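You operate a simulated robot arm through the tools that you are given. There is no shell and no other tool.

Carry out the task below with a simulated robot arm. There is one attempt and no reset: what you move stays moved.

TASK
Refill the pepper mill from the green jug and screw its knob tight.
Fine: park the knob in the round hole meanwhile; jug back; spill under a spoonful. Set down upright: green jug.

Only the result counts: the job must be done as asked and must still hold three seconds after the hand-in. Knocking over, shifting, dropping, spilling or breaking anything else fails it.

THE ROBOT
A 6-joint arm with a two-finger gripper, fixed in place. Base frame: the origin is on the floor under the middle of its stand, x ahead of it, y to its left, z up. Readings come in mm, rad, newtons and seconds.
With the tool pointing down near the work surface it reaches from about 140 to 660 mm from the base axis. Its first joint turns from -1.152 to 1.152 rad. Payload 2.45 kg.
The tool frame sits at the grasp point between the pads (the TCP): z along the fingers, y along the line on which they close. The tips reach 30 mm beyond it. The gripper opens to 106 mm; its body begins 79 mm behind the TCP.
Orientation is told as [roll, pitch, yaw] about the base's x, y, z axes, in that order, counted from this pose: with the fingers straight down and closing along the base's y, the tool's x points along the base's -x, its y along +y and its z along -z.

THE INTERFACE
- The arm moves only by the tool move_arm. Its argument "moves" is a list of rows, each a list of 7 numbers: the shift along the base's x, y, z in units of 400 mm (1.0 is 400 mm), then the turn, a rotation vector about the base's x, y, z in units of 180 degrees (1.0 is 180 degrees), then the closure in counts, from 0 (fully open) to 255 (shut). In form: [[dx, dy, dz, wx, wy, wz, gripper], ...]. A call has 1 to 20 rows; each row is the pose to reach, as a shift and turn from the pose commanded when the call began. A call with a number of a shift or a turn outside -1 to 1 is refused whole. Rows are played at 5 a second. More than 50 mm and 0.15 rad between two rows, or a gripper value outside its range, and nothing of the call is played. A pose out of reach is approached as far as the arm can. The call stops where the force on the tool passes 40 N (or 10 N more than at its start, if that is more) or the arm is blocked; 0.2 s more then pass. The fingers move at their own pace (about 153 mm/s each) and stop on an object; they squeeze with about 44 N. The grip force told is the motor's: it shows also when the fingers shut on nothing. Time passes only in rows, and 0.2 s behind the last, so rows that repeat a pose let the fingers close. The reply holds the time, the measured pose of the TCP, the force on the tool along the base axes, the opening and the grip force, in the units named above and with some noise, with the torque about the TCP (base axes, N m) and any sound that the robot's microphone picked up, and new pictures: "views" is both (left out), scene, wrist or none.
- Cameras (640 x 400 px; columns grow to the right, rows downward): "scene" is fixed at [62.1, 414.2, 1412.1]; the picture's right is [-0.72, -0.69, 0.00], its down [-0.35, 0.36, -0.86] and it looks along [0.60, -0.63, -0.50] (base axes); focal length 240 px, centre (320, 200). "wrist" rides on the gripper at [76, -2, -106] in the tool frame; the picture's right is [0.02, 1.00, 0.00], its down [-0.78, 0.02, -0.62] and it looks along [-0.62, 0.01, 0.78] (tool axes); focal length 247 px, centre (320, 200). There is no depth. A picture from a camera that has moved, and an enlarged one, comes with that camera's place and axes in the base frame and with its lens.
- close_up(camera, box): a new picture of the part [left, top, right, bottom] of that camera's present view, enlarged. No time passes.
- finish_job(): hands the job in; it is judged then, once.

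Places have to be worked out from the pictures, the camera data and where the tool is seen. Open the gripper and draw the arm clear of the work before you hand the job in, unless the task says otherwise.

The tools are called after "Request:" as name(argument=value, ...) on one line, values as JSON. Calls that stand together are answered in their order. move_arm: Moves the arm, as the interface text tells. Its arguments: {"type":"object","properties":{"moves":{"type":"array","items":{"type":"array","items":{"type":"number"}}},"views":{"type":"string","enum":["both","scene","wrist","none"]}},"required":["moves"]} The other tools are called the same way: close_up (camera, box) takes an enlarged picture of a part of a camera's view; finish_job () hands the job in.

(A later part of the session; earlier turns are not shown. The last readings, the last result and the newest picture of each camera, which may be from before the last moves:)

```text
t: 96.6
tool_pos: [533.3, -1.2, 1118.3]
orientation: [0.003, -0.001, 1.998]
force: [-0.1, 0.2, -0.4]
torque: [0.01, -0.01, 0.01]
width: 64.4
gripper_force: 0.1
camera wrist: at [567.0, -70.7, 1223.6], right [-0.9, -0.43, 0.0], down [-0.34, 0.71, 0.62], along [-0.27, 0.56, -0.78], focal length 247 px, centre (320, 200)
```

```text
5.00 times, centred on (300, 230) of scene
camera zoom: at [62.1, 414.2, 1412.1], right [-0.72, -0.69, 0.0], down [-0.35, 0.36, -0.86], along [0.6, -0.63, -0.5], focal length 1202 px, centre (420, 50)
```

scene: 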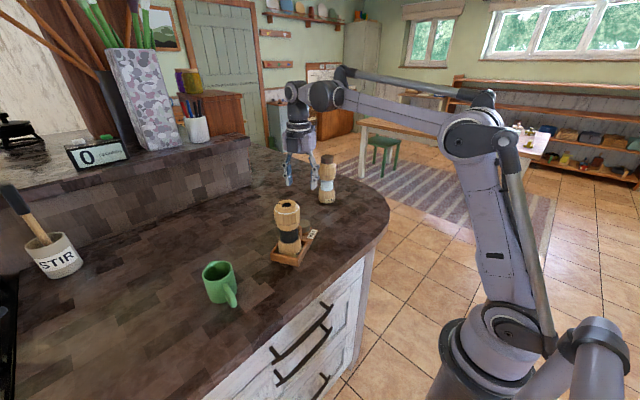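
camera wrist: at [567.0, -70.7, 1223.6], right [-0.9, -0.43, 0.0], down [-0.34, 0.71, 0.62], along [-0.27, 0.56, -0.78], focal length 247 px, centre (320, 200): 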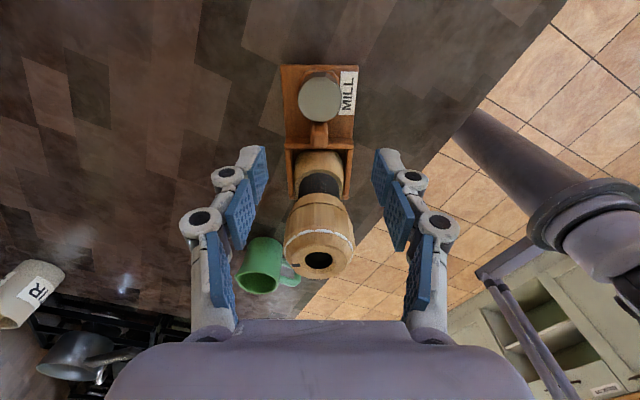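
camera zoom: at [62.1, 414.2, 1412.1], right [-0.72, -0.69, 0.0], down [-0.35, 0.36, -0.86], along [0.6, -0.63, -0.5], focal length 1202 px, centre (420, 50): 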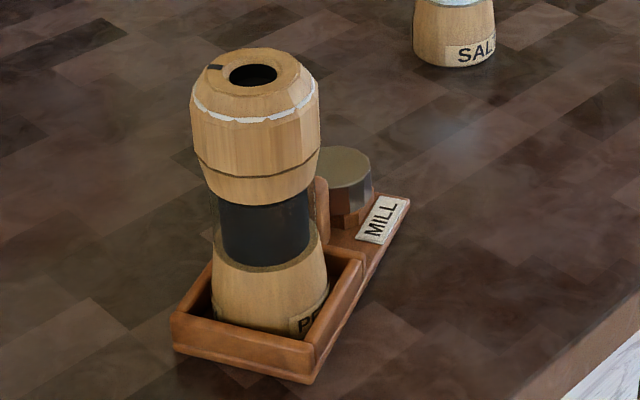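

The knob is centred below. I'll descend to the same height as when I released it (z about 976) and grip.

Request:
move_arm(moves=[[-0.002, 0.002, -0.1, 0, 0, 0, 100], [-0.002, 0.002, -0.2, 0, 0, 0, 100], [-0.002, 0.002, -0.3, 0, 0, 0, 100], [-0.002, 0.002, -0.34, 0, 0, 0, 100], [-0.002, 0.002, -0.355, 0, 0, 0, 100], [-0.002, 0.002, -0.355, 0, 0, 0, 100], [-0.002, 0.002, -0.355, 0, 0, 0, 255], [-0.002, 0.002, -0.355, 0, 0, 0, 255], [-0.002, 0.002, -0.355, 0, 0, 0, 255]])

Request:
close_up(camera="wrist", box=[260, 90, 380, 210])

```text
t: 98.6
tool_pos: [534.0, -1.6, 978.9]
orientation: [0.004, 0.002, 1.996]
force: [0.0, -0.3, -0.3]
torque: [-0.01, -0.04, 0.05]
width: 43.8
gripper_force: 43.8
camera wrist: at [566.4, -69.9, 1083.0], right [-0.9, -0.43, 0.0], down [-0.34, 0.71, 0.62], along [-0.27, 0.56, -0.78], focal length 247 px, centre (320, 200)
```

scene: 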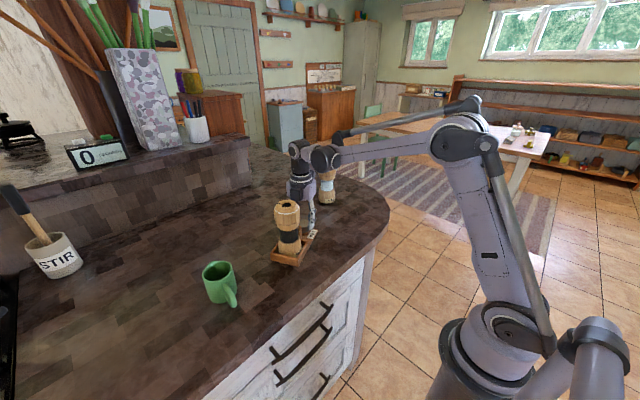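
wrist: 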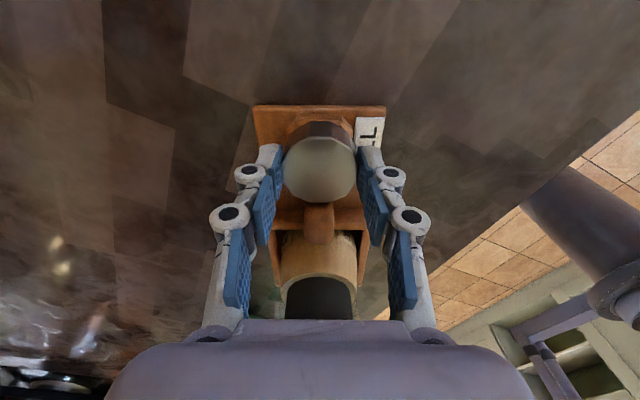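

```text
3.33 times, centred on (320, 150) of wrist
camera zoom: at [566.4, -69.9, 1083.0], right [-0.9, -0.43, 0.0], down [-0.34, 0.71, 0.62], along [-0.27, 0.56, -0.78], focal length 823 px, centre (320, 367)
```

zoom: 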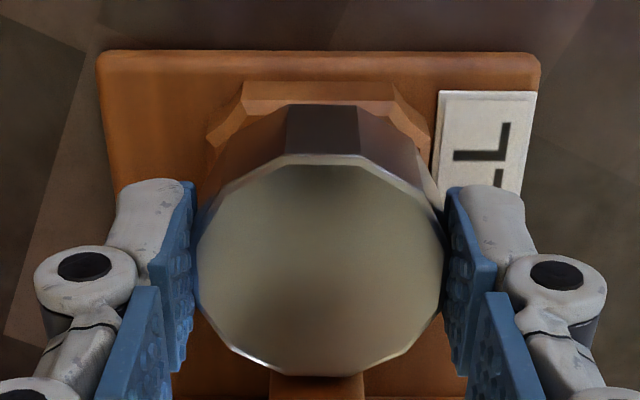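

The knob is gripped (43.8 mm). I'll lift it out, rise to z about 1200, move over the mill and wind the wrist up to yaw about 2.9 for a long clockwise turn.

Request:
move_arm(moves=[[0, 0, 0.02, 0, 0, 0, 255], [0, 0, 0.06, 0, 0, 0, 255], [0, 0, 0.15, 0, 0, 0, 255], [0, 0, 0.25, 0, 0, 0, 255], [0, 0, 0.35, 0, 0, 0, 255], [0, 0, 0.45, 0, 0, 0, 255], [0, 0, 0.55, 0, 0, 0, 255], [-0.015, 0.033, 0.55, 0, 0, 0.041, 255], [-0.03, 0.066, 0.55, 0, 0, 0.082, 255], [-0.046, 0.099, 0.55, 0, 0, 0.123, 255], [-0.062, 0.132, 0.55, 0, 0, 0.164, 255], [-0.077, 0.165, 0.55, 0, 0, 0.205, 255], [-0.092, 0.198, 0.55, 0, 0, 0.246, 255], [-0.1075, 0.228, 0.55, 0, 0, 0.287, 255], [-0.1075, 0.228, 0.55, 0, 0, 0.287, 255]])

Request:
close_up(camera="wrist", box=[250, 60, 390, 220])

Request:
close_up(camera="scene", box=[250, 150, 330, 260])

```text
t: 101.8
tool_pos: [490.2, 92.0, 1196.2]
orientation: [0.003, 0.0, 2.9]
force: [0.5, -0.3, -0.7]
torque: [0.0, -0.03, 0.04]
width: 43.9
gripper_force: 43.7
camera wrist: at [564.1, 75.2, 1302.4], right [-0.22, -0.98, 0.0], down [-0.76, 0.17, 0.62], along [-0.61, 0.13, -0.78], focal length 247 px, centre (320, 200)
```

scene: 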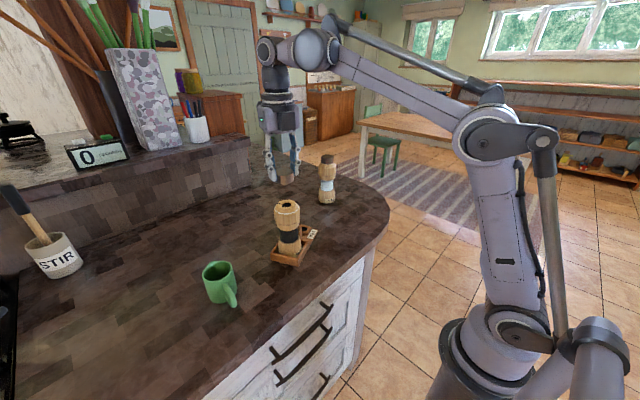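
wrist: 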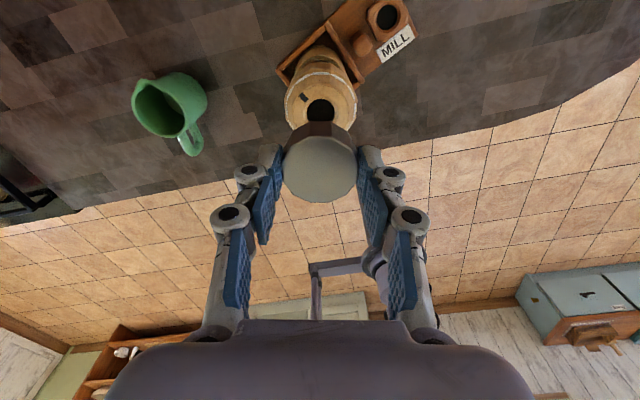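

```text
2.50 times, centred on (320, 140) of wrist
camera zoom: at [564.1, 75.2, 1302.4], right [-0.22, -0.98, 0.0], down [-0.76, 0.17, 0.62], along [-0.61, 0.13, -0.78], focal length 617 px, centre (320, 350)
```

zoom: 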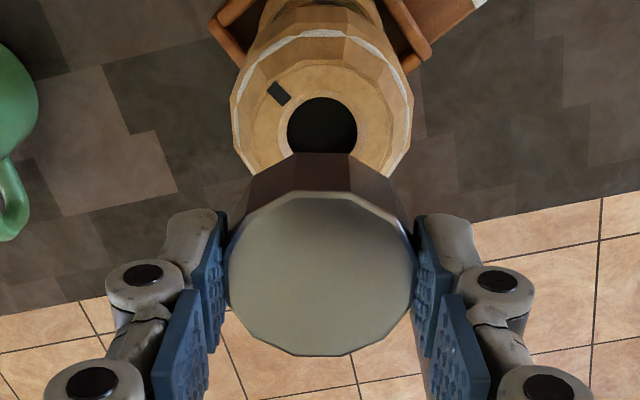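

```text
3.64 times, centred on (290, 205) of scene
camera zoom: at [62.1, 414.2, 1412.1], right [-0.72, -0.69, 0.0], down [-0.35, 0.36, -0.86], along [0.6, -0.63, -0.5], focal length 874 px, centre (429, 182)
```

zoom: 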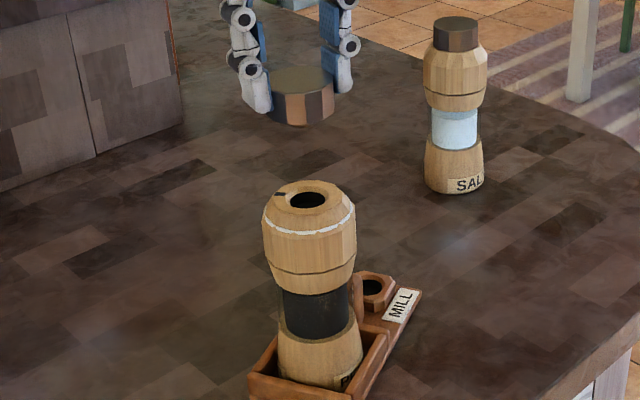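

The opening and the knob line up within about 0.5 mm in the tool frame. I'll descend to z about 1142, just above first contact.

Request:
move_arm(moves=[[0, 0, -0.04, 0, 0, 0, 255], [0, 0, -0.08, 0, 0, 0, 255], [0, 0, -0.11, 0, 0, 0, 255], [0, 0, -0.13, 0, 0, 0, 255], [0, 0, -0.135, 0, 0, 0, 255], [0, 0, -0.135, 0, 0, 0, 255]])

Request:
close_up(camera="scene", box=[260, 180, 320, 240])

Request:
close_up(camera="wrist", box=[260, 70, 380, 210])

```text
t: 103.2
tool_pos: [489.5, 91.5, 1143.0]
orientation: [0.003, 0.001, 2.899]
force: [-0.4, -0.3, -0.6]
torque: [0.0, 0.01, -0.02]
width: 43.8
gripper_force: 44.4
camera wrist: at [565.1, 74.0, 1248.0], right [-0.22, -0.98, 0.0], down [-0.76, 0.17, 0.62], along [-0.61, 0.13, -0.78], focal length 247 px, centre (320, 200)
```

scene: 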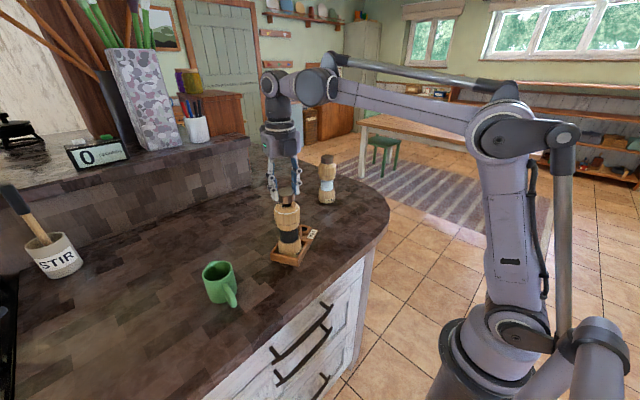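
wrist: 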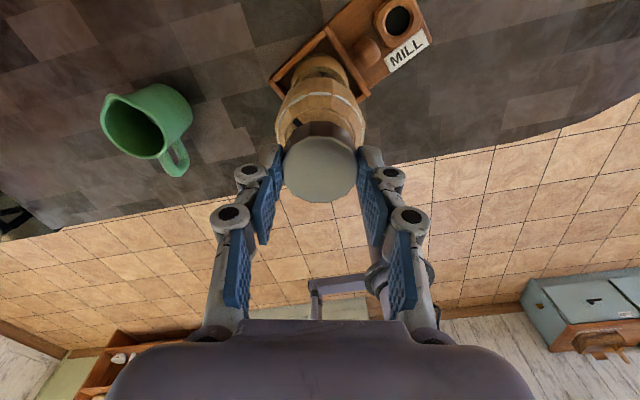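

```text
6.67 times, centred on (290, 210) of scene
camera zoom: at [62.1, 414.2, 1412.1], right [-0.72, -0.69, 0.0], down [-0.35, 0.36, -0.86], along [0.6, -0.63, -0.5], focal length 1602 px, centre (520, 133)
```

zoom: 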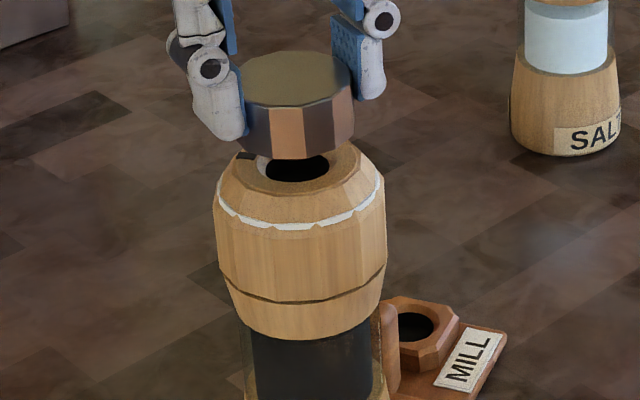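

```text
2.86 times, centred on (320, 140) of wrist
camera zoom: at [565.1, 74.0, 1248.0], right [-0.22, -0.98, 0.0], down [-0.76, 0.17, 0.62], along [-0.61, 0.13, -0.78], focal length 706 px, centre (320, 371)
```

zoom: 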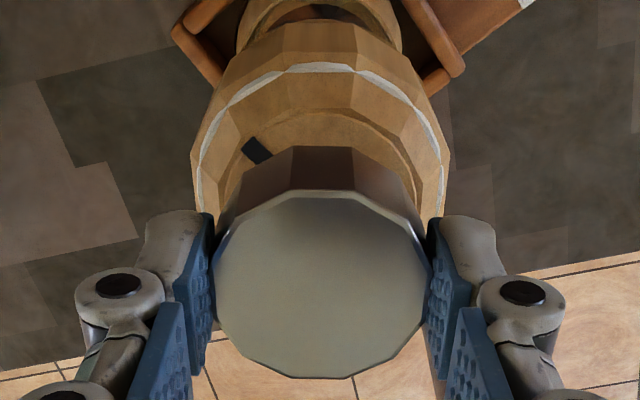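

Alignment looks good from both views. I'll descend in 2 mm steps to feel for first contact.

Request:
move_arm(moves=[[0, 0, -0.005, 0, 0, 0, 255], [0, 0, -0.01, 0, 0, 0, 255], [0, 0, -0.015, 0, 0, 0, 255], [0, 0, -0.02, 0, 0, 0, 255], [0, 0, -0.0225, 0, 0, 0, 255]])

Request:
close_up(camera="scene", box=[260, 180, 320, 240])

```text
t: 104.4
tool_pos: [490.3, 90.9, 1134.9]
orientation: [0.003, 0.0, 2.898]
force: [0.0, 0.0, 0.0]
torque: [0.0, 0.0, 0.02]
width: 43.8
gripper_force: 43.3
camera wrist: at [564.2, 74.3, 1239.3], right [-0.22, -0.98, 0.0], down [-0.76, 0.17, 0.62], along [-0.61, 0.13, -0.78], focal length 247 px, centre (320, 200)
```

scene: 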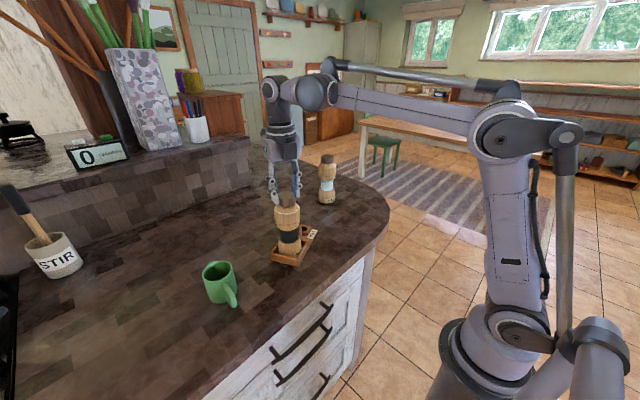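
wrist: 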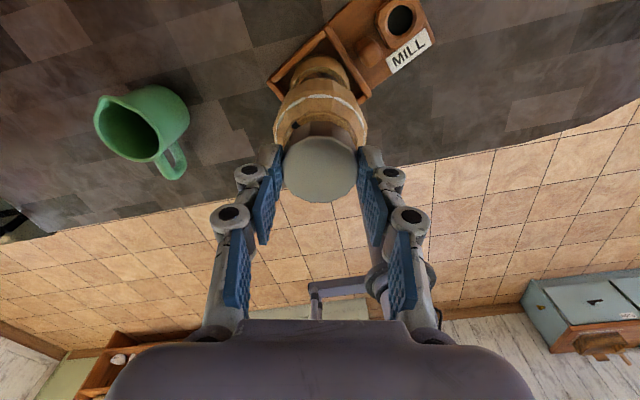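

```text
6.67 times, centred on (290, 210) of scene
camera zoom: at [62.1, 414.2, 1412.1], right [-0.72, -0.69, 0.0], down [-0.35, 0.36, -0.86], along [0.6, -0.63, -0.5], focal length 1602 px, centre (520, 133)
```

zoom: 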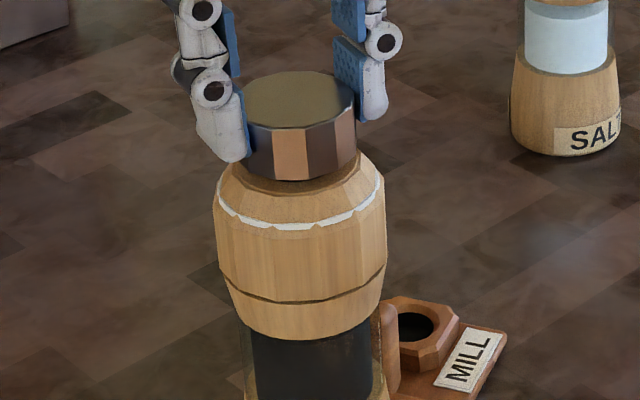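

No contact force yet and a small gap remains. I'll continue down in 1 mm steps.

Request:
move_arm(moves=[[0, 0, -0.0025, 0, 0, 0, 255], [0, 0, -0.005, 0, 0, 0, 255], [0, 0, -0.0075, 0, 0, 0, 255]], views="none")

Request:
close_up(camera="scene", box=[270, 190, 310, 230])

```text
t: 105.2
tool_pos: [490.3, 90.9, 1132.1]
orientation: [0.005, 0.0, 2.899]
force: [0.3, 0.9, -0.2]
torque: [-0.01, -0.01, 0.03]
width: 44.1
gripper_force: 43.9
```

```text
10.00 times, centred on (290, 210) of scene
camera zoom: at [62.1, 414.2, 1412.1], right [-0.72, -0.69, 0.0], down [-0.35, 0.36, -0.86], along [0.6, -0.63, -0.5], focal length 2404 px, centre (620, 100)
```

zoom: 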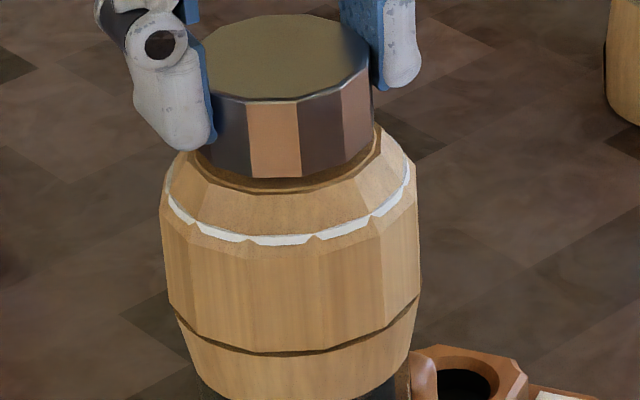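

Still no contact; gap about 3 mm. Continuing down 1 mm at a time.

Request:
move_arm(moves=[[0, 0, -0.002, 0, 0, 0, 255], [0, 0, -0.004, 0, 0, 0, 255], [0, 0, -0.004, 0, 0, 0, 255]], views="none")

Request:
close_up(camera="scene", box=[270, 190, 310, 230])

```text
t: 106.0
tool_pos: [489.9, 91.4, 1130.2]
orientation: [0.004, -0.001, 2.899]
force: [-0.3, -0.2, -0.7]
torque: [0.02, 0.02, -0.02]
width: 44.1
gripper_force: 44.1
```

```text
10.00 times, centred on (290, 210) of scene
camera zoom: at [62.1, 414.2, 1412.1], right [-0.72, -0.69, 0.0], down [-0.35, 0.36, -0.86], along [0.6, -0.63, -0.5], focal length 2404 px, centre (620, 100)
```

zoom: 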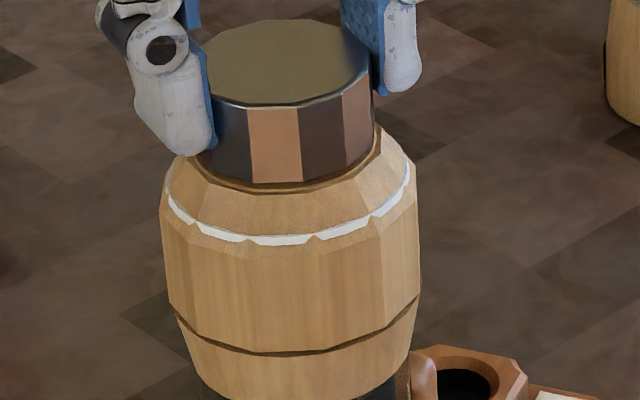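

Still free. I'll lower another 1 mm and check for contact force.

Request:
move_arm(moves=[[0, 0, -0.0015, 0, 0, 0, 255], [0, 0, -0.003, 0, 0, 0, 255], [0, 0, -0.003, 0, 0, 0, 255]], views="none")

Request:
close_up(camera="scene", box=[275, 195, 305, 225])

```text
t: 106.8
tool_pos: [490.8, 90.8, 1129.3]
orientation: [0.003, 0.001, 2.899]
force: [1.0, -0.3, 0.0]
torque: [-0.03, -0.04, 0.02]
width: 43.7
gripper_force: 44.0
```

```text
13.33 times, centred on (290, 210) of scene
camera zoom: at [62.1, 414.2, 1412.1], right [-0.72, -0.69, 0.0], down [-0.35, 0.36, -0.86], along [0.6, -0.63, -0.5], focal length 3205 px, centre (720, 67)
```

zoom: 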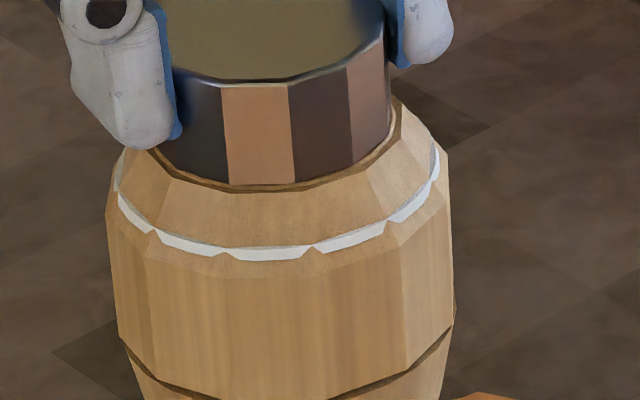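

The knob is now within a millimetre or two of the seat with no resistance. I'll start turning clockwise about 1.26 rad with a slight downward follow, watching torque and the tray.

Request:
move_arm(moves=[[0, 0, -0.0001, 0, 0, -0.0445, 255], [0, 0, -0.0003, 0, 0, -0.089, 255], [0, 0, -0.0005, 0, 0, -0.1335, 255], [0, 0, -0.0007, 0, 0, -0.178, 255], [0, 0, -0.0009, 0, 0, -0.2225, 255], [0, 0, -0.0011, 0, 0, -0.267, 255], [0, 0, -0.0013, 0, 0, -0.3115, 255], [0, 0, -0.0015, 0, 0, -0.356, 255], [0, 0, -0.0015, 0, 0, -0.4, 255]])

Request:
close_up(camera="scene", box=[270, 190, 320, 260])

Request:
close_up(camera="wrist", box=[260, 60, 380, 210])

```text
t: 108.8
tool_pos: [489.4, 91.0, 1128.3]
orientation: [0.003, -0.001, 1.638]
force: [6.7, 0.4, 14.6]
torque: [-0.02, -0.4, 0.02]
width: 43.8
gripper_force: 43.8
camera wrist: at [497.0, 14.6, 1233.8], right [-1.0, -0.09, 0.0], down [-0.07, 0.78, 0.62], along [-0.06, 0.62, -0.78], focal length 247 px, centre (320, 200)
```

scene: 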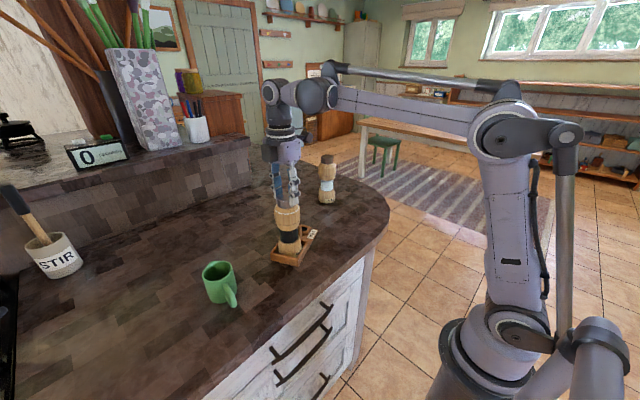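
wrist: 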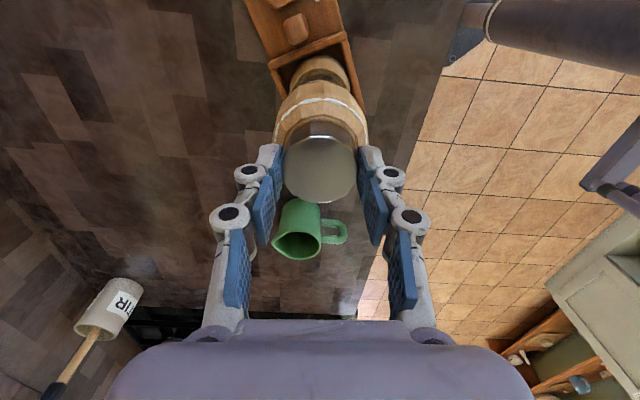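

```text
5.71 times, centred on (295, 225) of scene
camera zoom: at [62.1, 414.1, 1412.1], right [-0.72, -0.69, 0.0], down [-0.35, 0.36, -0.86], along [0.6, -0.63, -0.5], focal length 1373 px, centre (463, 57)
```

zoom: 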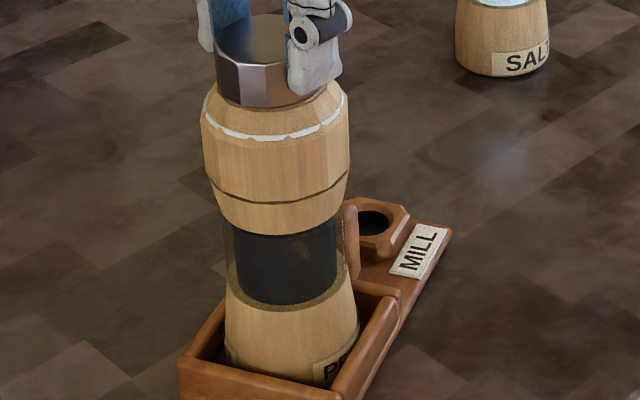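

```text
2.67 times, centred on (320, 135) of wrist
camera zoom: at [497.0, 14.6, 1233.8], right [-1.0, -0.09, 0.0], down [-0.07, 0.78, 0.62], along [-0.06, 0.62, -0.78], focal length 659 px, centre (320, 373)
```

zoom: 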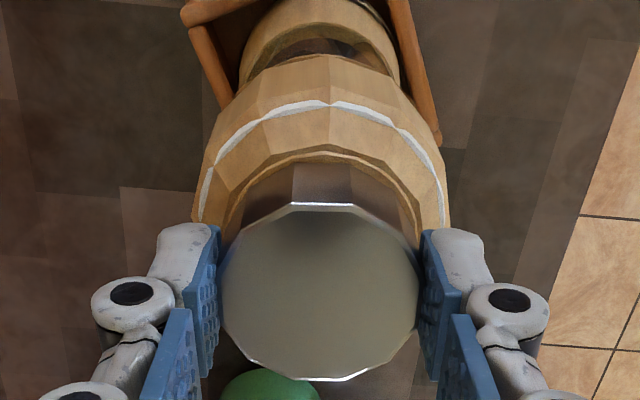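

There is now 15 N of upward contact near the stem radius. I'll keep turning clockwise without lowering to see whether the thread catches and pulls down.

Request:
move_arm(moves=[[0, 0, 0, 0, 0, -0.0445, 255], [0, 0, 0, 0, 0, -0.089, 255], [0, 0, 0, 0, 0, -0.1335, 255], [0, 0, 0, 0, 0, -0.178, 255], [0, 0, 0, 0, 0, -0.2225, 255]], views="wrist")

Request:
close_up(camera="scene", box=[270, 190, 320, 260])

```text
t: 110.0
tool_pos: [490.8, 90.8, 1129.5]
orientation: [0.003, 0.001, 0.942]
force: [7.9, -2.3, 26.9]
torque: [-0.15, -0.45, 0.02]
width: 44.3
gripper_force: 44.2
camera wrist: at [446.3, 28.1, 1233.7], right [-0.82, 0.57, 0.0], down [0.45, 0.64, 0.62], along [0.35, 0.51, -0.78], focal length 247 px, centre (320, 200)
```

wrist: 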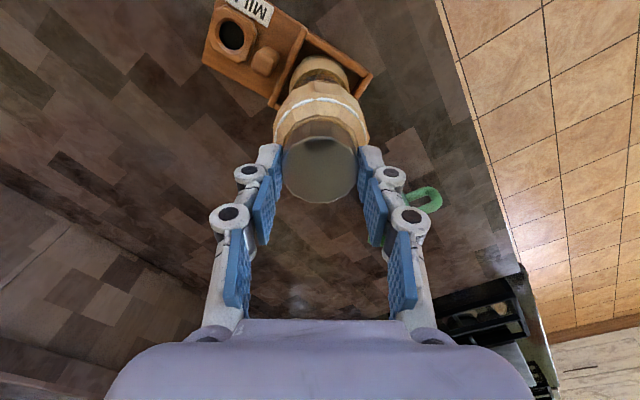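

```text
5.71 times, centred on (295, 225) of scene
camera zoom: at [62.0, 414.0, 1412.2], right [-0.72, -0.69, 0.0], down [-0.35, 0.36, -0.86], along [0.6, -0.63, -0.5], focal length 1373 px, centre (463, 57)
```

zoom: 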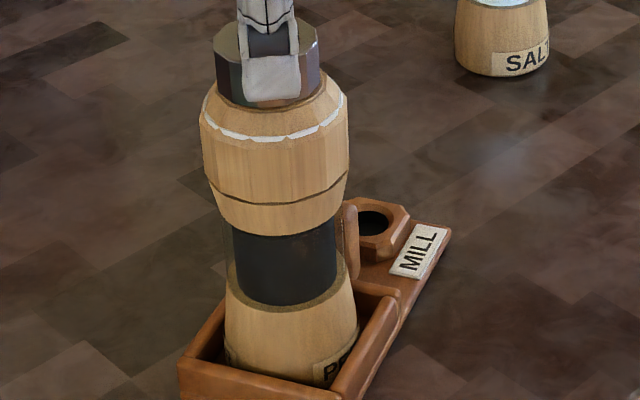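

The upward force grew to 27 N. I'll hold still to get a steady reading and look closely at the knob-to-barrel gap.

Request:
move_arm(moves=[[0, 0, 0, 0, 0, 0, 255], [0, 0, 0, 0, 0, 0, 255]], views="none")

Request:
close_up(camera="scene", box=[275, 195, 305, 225])

Request:
close_up(camera="wrist", box=[270, 80, 370, 180])

```text
t: 110.6
tool_pos: [490.1, 90.6, 1127.8]
orientation: [0.004, -0.002, 0.943]
force: [7.0, -3.4, 28.5]
torque: [-0.17, -0.3, 0.0]
width: 44.0
gripper_force: 44.0
```

```text
13.33 times, centred on (290, 210) of scene
camera zoom: at [61.9, 414.0, 1412.2], right [-0.72, -0.69, 0.0], down [-0.35, 0.36, -0.86], along [0.6, -0.63, -0.5], focal length 3205 px, centre (720, 67)
```

zoom: 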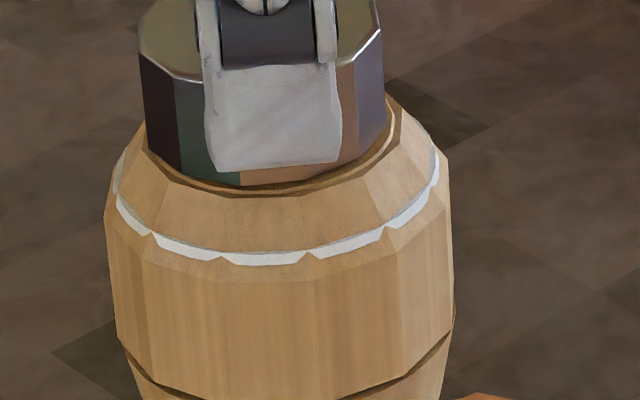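

```text
4.00 times, centred on (320, 130) of wrist
camera zoom: at [446.5, 28.1, 1233.6], right [-0.82, 0.57, 0.0], down [0.45, 0.64, 0.62], along [0.35, 0.51, -0.78], focal length 988 px, centre (320, 480)
```

zoom: 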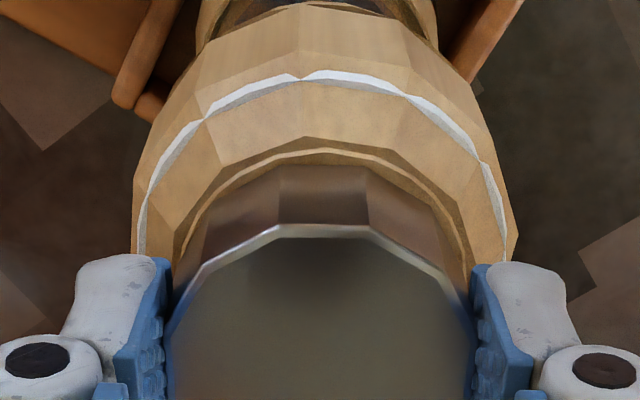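

The lateral force suggests the knob's centre is slightly off the tool axis, so turning moves it sideways against the opening's chamfer. I'll raise 1 mm and shift towards +x to null that, then read the forces.

Request:
move_arm(moves=[[0, 0, 0.0025, 0, 0, 0, 255], [0.002, 0, 0.0025, 0, 0, 0, 255], [0.004, 0, 0.0025, 0, 0, 0, 255], [0.004, 0, 0.0025, 0, 0, 0, 255]], views="none")

```text
t: 111.6
tool_pos: [490.7, 90.6, 1129.6]
orientation: [0.004, 0.0, 0.944]
force: [-1.5, -0.1, -4.7]
torque: [-0.08, 0.28, -0.03]
width: 44.1
gripper_force: 43.9
```

Now the tool feels a slight downward pull (-4.7 N), so the thread does hold the knob. I'll turn another 0.56 rad clockwise at constant height to see which way the axial force moves.

Request:
move_arm(moves=[[0, 0, 0, 0, 0, -0.0445, 255], [0, 0, 0, 0, 0, -0.089, 255], [0, 0, 0, 0, 0, -0.1335, 255], [0, 0, 0, 0, 0, -0.178, 255], [0, 0, 0, 0, 0, -0.178, 255]], views="wrist")

Request:
close_up(camera="scene", box=[270, 190, 320, 260])

```text
t: 112.8
tool_pos: [492.5, 91.9, 1129.3]
orientation: [0.006, -0.001, 0.383]
force: [-0.6, 0.0, -6.8]
torque: [-0.07, 0.15, -0.03]
width: 44.1
gripper_force: 43.7
camera wrist: at [421.7, 60.6, 1233.9], right [-0.39, 0.92, 0.0], down [0.72, 0.31, 0.62], along [0.57, 0.25, -0.78], focal length 247 px, centre (320, 200)
```

wrist: 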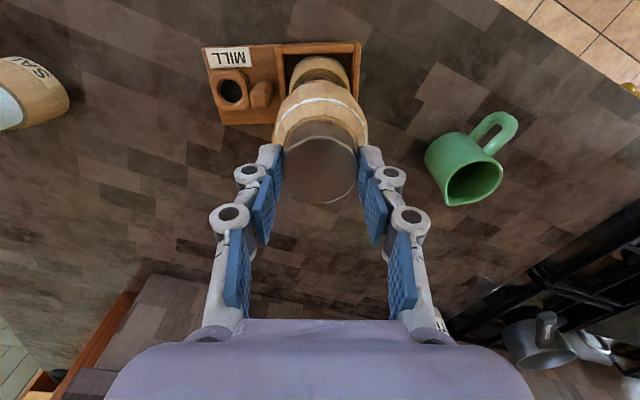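

```text
5.71 times, centred on (295, 225) of scene
camera zoom: at [62.2, 414.2, 1412.1], right [-0.72, -0.69, 0.0], down [-0.35, 0.36, -0.86], along [0.6, -0.63, -0.5], focal length 1373 px, centre (463, 57)
```

zoom: 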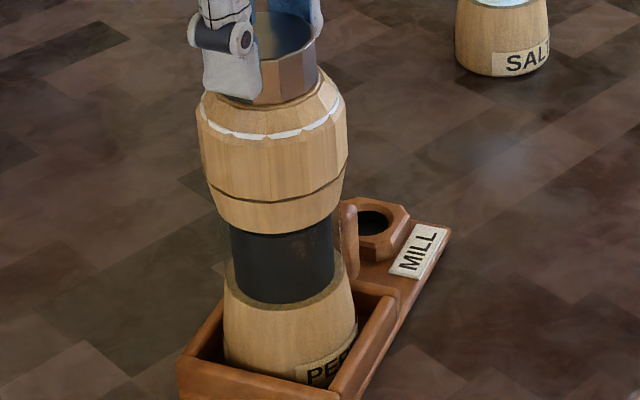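

The mill's label has turned: my 1 mm lift took its weight off the tray, so it turned with the knob, which means the thread is engaged. I'll lower it back 1.2 mm and check the force.

Request:
move_arm(moves=[[0, 0, -0.001, 0, 0, 0, 255], [0, 0, -0.002, 0, 0, 0, 255], [0, 0, -0.003, 0, 0, 0, 255], [0, 0, -0.003, 0, 0, 0, 255]], views="wrist")

Request:
close_up(camera="scene", box=[275, 195, 305, 225])

Request:
close_up(camera="wrist", box=[270, 80, 370, 180])

```text
t: 113.8
tool_pos: [492.3, 89.5, 1127.4]
orientation: [0.0, -0.002, 0.385]
force: [2.2, -5.0, 31.7]
torque: [-0.15, -0.1, 0.02]
width: 44.2
gripper_force: 43.9
camera wrist: at [421.3, 60.0, 1233.2], right [-0.39, 0.92, 0.0], down [0.72, 0.31, 0.62], along [0.57, 0.25, -0.78], focal length 247 px, centre (320, 200)
```

wrist: 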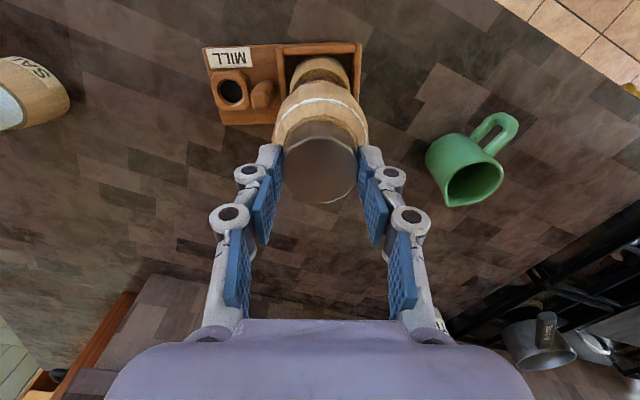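

```text
13.33 times, centred on (290, 210) of scene
camera zoom: at [61.7, 414.0, 1412.2], right [-0.72, -0.69, 0.0], down [-0.35, 0.36, -0.86], along [0.6, -0.63, -0.5], focal length 3205 px, centre (720, 67)
```

zoom: 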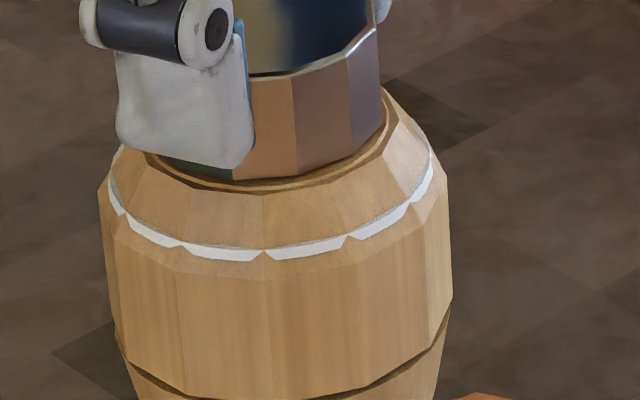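

```text
4.00 times, centred on (320, 130) of wrist
camera zoom: at [421.3, 60.0, 1233.2], right [-0.39, 0.92, 0.0], down [0.72, 0.31, 0.62], along [0.57, 0.25, -0.78], focal length 988 px, centre (320, 480)
```

zoom: 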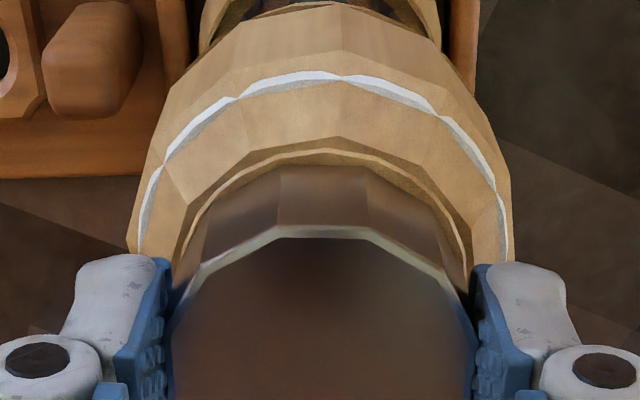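

Pressed down it is 32 N, so there's little axial play. I'll ease to a moderate press of about 15 N and keep turning clockwise, watching the label, tray and torque.

Request:
move_arm(moves=[[0, 0, 0.0013, 0, 0, 0, 255], [0, 0, 0.0013, 0, 0, -0.04, 255], [0, 0, 0.0013, 0, 0, -0.08, 255], [0, 0, 0.0013, 0, 0, -0.12, 255], [0, 0, 0.0013, 0, 0, -0.16, 255], [0, 0, 0.0013, 0, 0, -0.2, 255]], views="wrist")

Request:
close_up(camera="scene", box=[270, 190, 320, 260])

Request:
close_up(camera="wrist", box=[270, 80, 370, 180])

```text
t: 115.2
tool_pos: [491.0, 91.1, 1128.8]
orientation: [0.003, -0.001, -0.245]
force: [0.3, -3.2, 4.9]
torque: [-0.3, -0.1, 0.0]
width: 43.9
gripper_force: 43.7
camera wrist: at [416.4, 107.8, 1233.5], right [0.22, 0.97, 0.0], down [0.76, -0.18, 0.62], along [0.61, -0.14, -0.78], focal length 247 px, centre (320, 200)
```

wrist: 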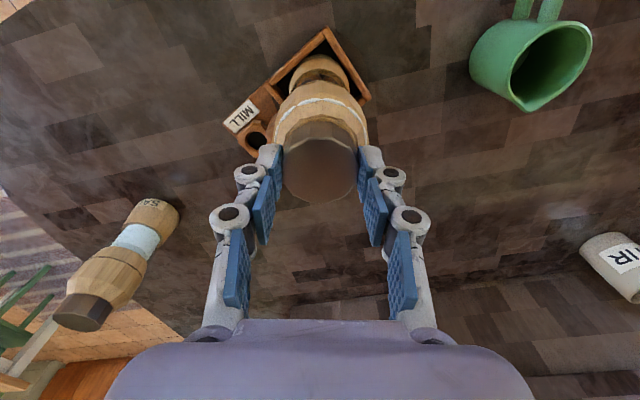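

```text
5.71 times, centred on (295, 225) of scene
camera zoom: at [62.0, 414.1, 1412.1], right [-0.72, -0.69, 0.0], down [-0.35, 0.36, -0.86], along [0.6, -0.63, -0.5], focal length 1373 px, centre (463, 57)
```

zoom: 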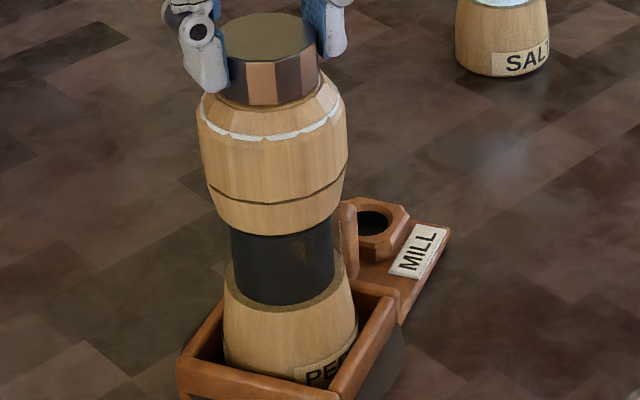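

```text
4.00 times, centred on (320, 130) of wrist
camera zoom: at [416.4, 107.8, 1233.5], right [0.22, 0.97, 0.0], down [0.76, -0.18, 0.62], along [0.61, -0.14, -0.78], focal length 988 px, centre (320, 480)
```

zoom: 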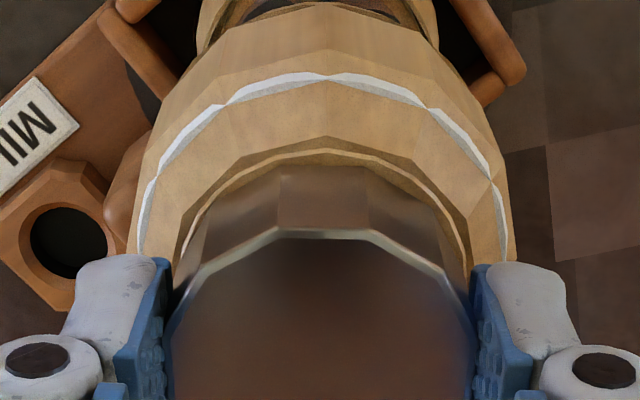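

Something dark has appeared at the right of the tray. I'll zoom in before doing anything else.

Request:
close_up(camera="scene", box=[265, 220, 325, 280])

```text
6.67 times, centred on (295, 250) of scene
camera zoom: at [62.0, 414.1, 1412.1], right [-0.72, -0.69, 0.0], down [-0.35, 0.36, -0.86], along [0.6, -0.63, -0.5], focal length 1602 px, centre (487, -133)
```

zoom: 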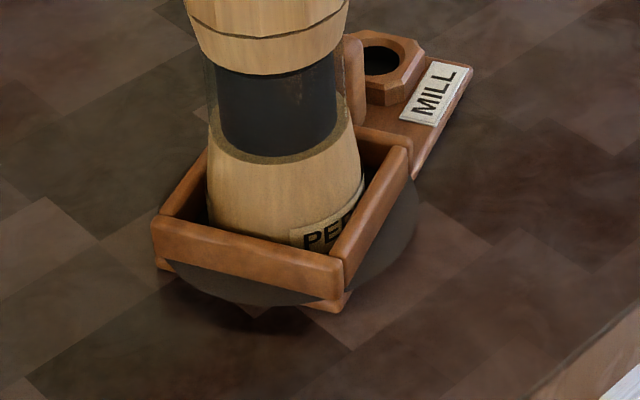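

A grey disc is visible around the tray's foot. I'll look at it from the wrist camera as well.

Request:
close_up(camera="wrist", box=[220, 10, 400, 170])

Request:
close_up(camera="scene", box=[270, 240, 310, 270])

```text
2.50 times, centred on (310, 90) of wrist
camera zoom: at [416.4, 107.8, 1233.5], right [0.22, 0.97, 0.0], down [0.76, -0.18, 0.62], along [0.61, -0.14, -0.78], focal length 617 px, centre (345, 475)
```

zoom: 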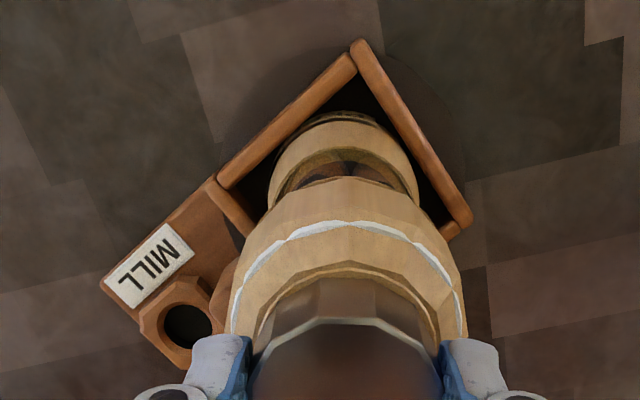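

```text
13.33 times, centred on (290, 255) of scene
camera zoom: at [62.0, 414.1, 1412.1], right [-0.72, -0.69, 0.0], down [-0.35, 0.36, -0.86], along [0.6, -0.63, -0.5], focal length 3205 px, centre (720, -533)
```

zoom: 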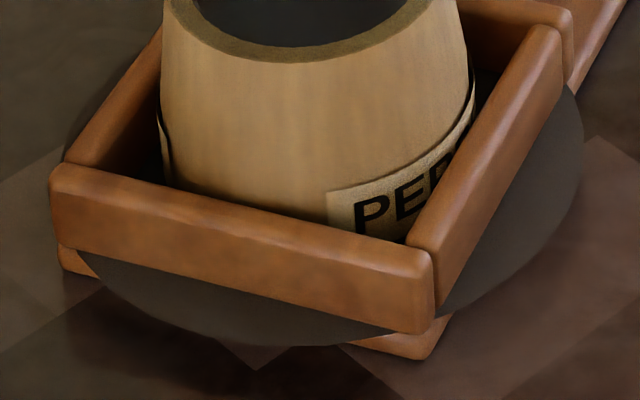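

I'll check the pepper level in the glass now against before.

Request:
close_up(camera="scene", box=[275, 222, 305, 252])

Request:
close_up(camera="scene", box=[190, 200, 340, 330])

```text
13.33 times, centred on (290, 237) of scene
camera zoom: at [62.0, 414.1, 1412.1], right [-0.72, -0.69, 0.0], down [-0.35, 0.36, -0.86], along [0.6, -0.63, -0.5], focal length 3205 px, centre (720, -293)
```

zoom: 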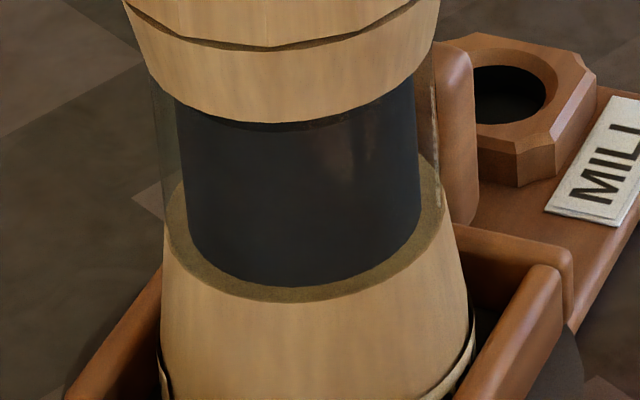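

```text
3.08 times, centred on (265, 265) of scene
camera zoom: at [62.0, 414.1, 1412.1], right [-0.72, -0.69, 0.0], down [-0.35, 0.36, -0.86], along [0.6, -0.63, -0.5], focal length 740 px, centre (489, 0)
```

zoom: 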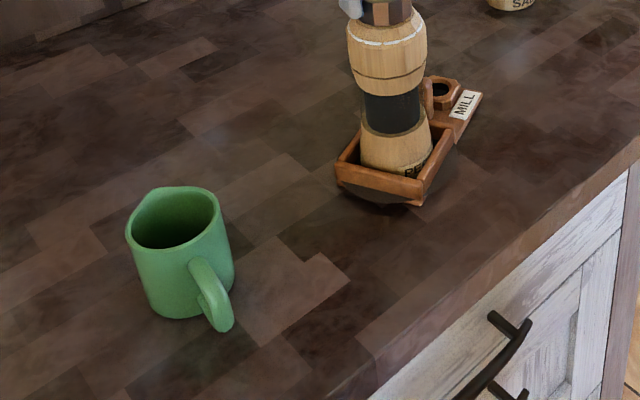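

The mill's pepper level is unchanged and its label didn't turn in that step. So the knob is still turning down its thread; the axial force fell from 32 to 5 N as it descended. I'll turn another 0.28 rad clockwise and compare both the disc and the label.

Request:
move_arm(moves=[[0, 0, 0, 0, 0, -0.03, 255], [0, 0, -0.0005, 0, 0, -0.06, 255], [0, 0, -0.001, 0, 0, -0.09, 255]], views="none")

Request:
close_up(camera="scene", box=[265, 200, 325, 280])

Request:
close_up(camera="scene", box=[275, 195, 305, 225])

```text
t: 116.0
tool_pos: [491.7, 90.6, 1128.2]
orientation: [0.004, 0.002, -0.53]
force: [-1.6, -2.4, 10.3]
torque: [-0.17, 0.15, 0.01]
width: 44.0
gripper_force: 44.2
```

```text
5.00 times, centred on (295, 240) of scene
camera zoom: at [61.9, 414.1, 1412.1], right [-0.72, -0.69, 0.0], down [-0.35, 0.36, -0.86], along [0.6, -0.63, -0.5], focal length 1202 px, centre (445, 0)
```

zoom: 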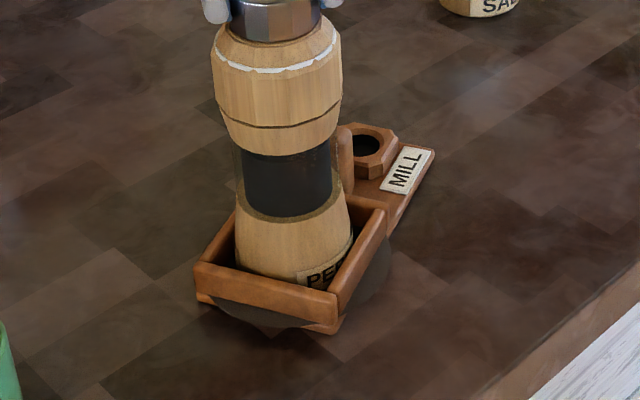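

```text
13.33 times, centred on (290, 210) of scene
camera zoom: at [61.9, 414.1, 1412.1], right [-0.72, -0.69, 0.0], down [-0.35, 0.36, -0.86], along [0.6, -0.63, -0.5], focal length 3205 px, centre (720, 67)
```

zoom: 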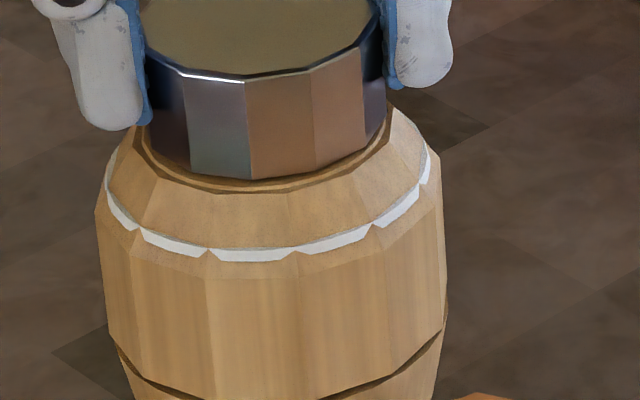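

The disc persists unchanged, and I can't explain it from here. The knob is held by its thread, so I'll release it, rise, and look at the tray from above before turning further.

Request:
move_arm(moves=[[0, 0, 0.0005, 0, 0, 0, 255], [0, 0, 0.0005, 0, 0, 0, 110], [0, 0, 0.0005, 0, 0, 0, 100], [0, 0, 0.06, 0, 0, 0, 100], [0, 0, 0.15, 0, 0, 0, 60], [-0.08, 0.02, 0.2, 0, 0, 0, 0], [-0.16, 0.04, 0.25, 0, 0, 0, 0], [-0.24, 0.06, 0.25, 0, 0, 0, 0], [-0.24, 0.06, 0.25, 0, 0, 0, 0]])

Request:
close_up(camera="wrist", box=[220, 80, 420, 260])

Request:
close_up(camera="scene", box=[265, 200, 325, 280])

```text
t: 118.0
tool_pos: [395.7, 115.5, 1229.3]
orientation: [0.003, -0.001, -0.526]
force: [1.0, 0.0, 0.2]
torque: [-0.01, 0.0, -0.01]
width: 105.9
gripper_force: 0.0
camera wrist: at [328.8, 152.0, 1334.0], right [0.48, 0.87, 0.0], down [0.68, -0.38, 0.62], along [0.55, -0.3, -0.78], focal length 247 px, centre (320, 200)
```

scene: 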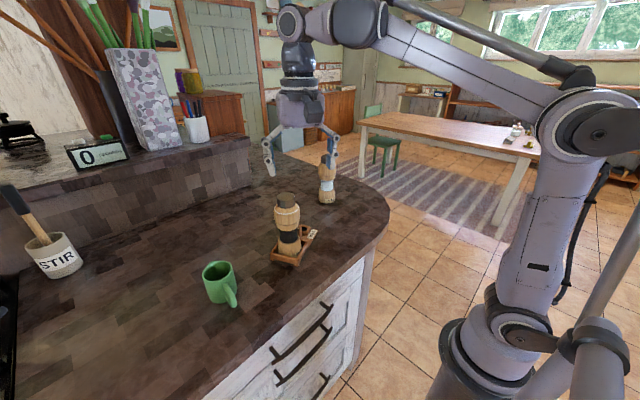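
wrist: 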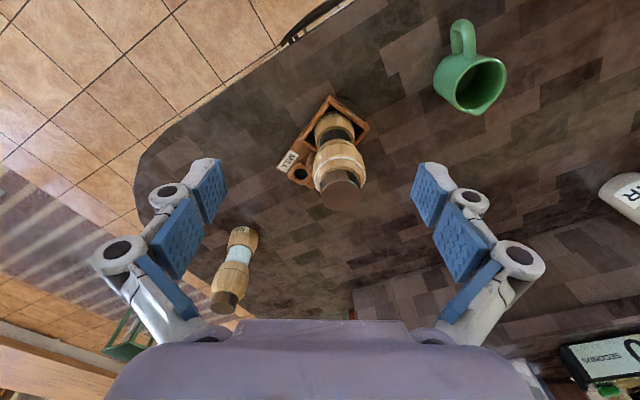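

```text
2.22 times, centred on (320, 170) of wrist
camera zoom: at [328.8, 152.0, 1334.0], right [0.48, 0.87, 0.0], down [0.68, -0.38, 0.62], along [0.55, -0.3, -0.78], focal length 549 px, centre (320, 267)
```

zoom: 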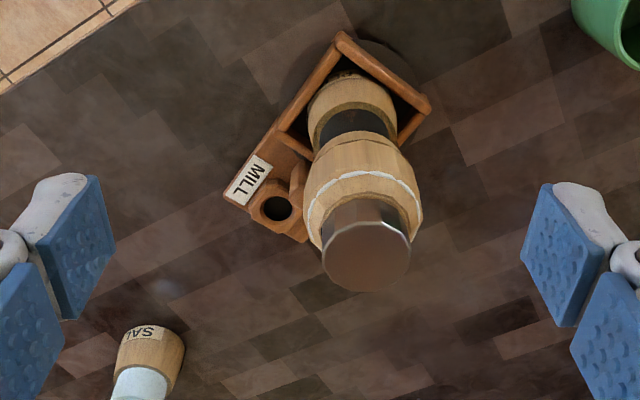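

```text
5.00 times, centred on (295, 240) of scene
camera zoom: at [62.1, 414.2, 1412.1], right [-0.72, -0.69, 0.0], down [-0.35, 0.36, -0.86], along [0.6, -0.63, -0.5], focal length 1202 px, centre (445, 0)
```

zoom: 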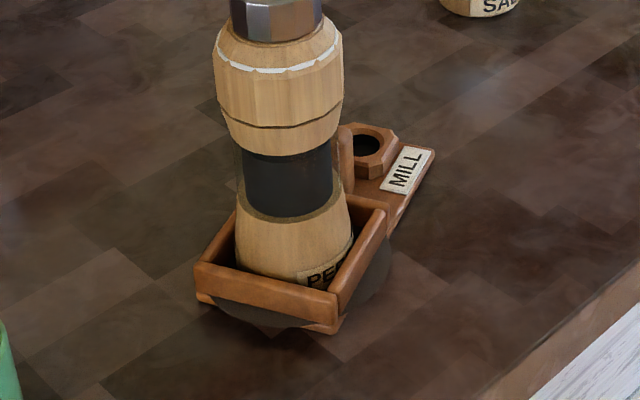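

The disc remains with the arm away. I'll zoom on it from the wrist view.

Request:
close_up(camera="wrist", box=[280, 80, 390, 170])

Request:
close_up(camera="scene", box=[270, 225, 320, 275])

```text
4.44 times, centred on (335, 125) of wrist
camera zoom: at [328.8, 152.0, 1334.0], right [0.48, 0.87, 0.0], down [0.68, -0.38, 0.62], along [0.55, -0.3, -0.78], focal length 1098 px, centre (253, 533)
```

zoom: 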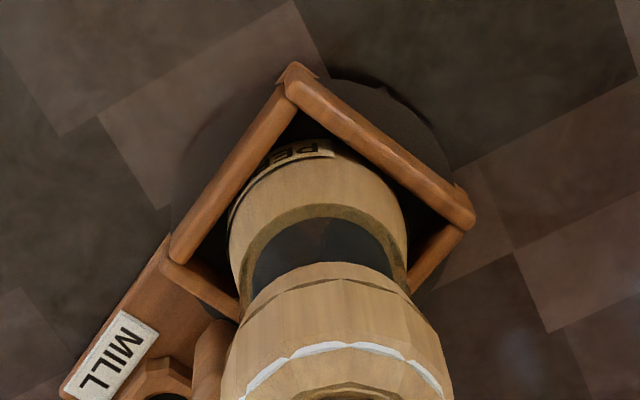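

```text
8.00 times, centred on (295, 250) of scene
camera zoom: at [62.1, 414.2, 1412.1], right [-0.72, -0.69, 0.0], down [-0.35, 0.36, -0.86], along [0.6, -0.63, -0.5], focal length 1923 px, centre (520, -200)
```

zoom: 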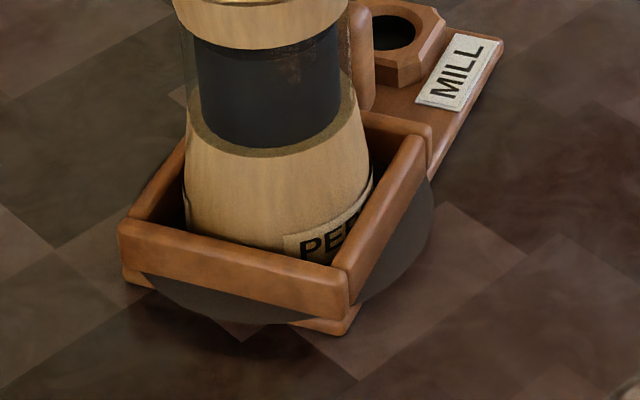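

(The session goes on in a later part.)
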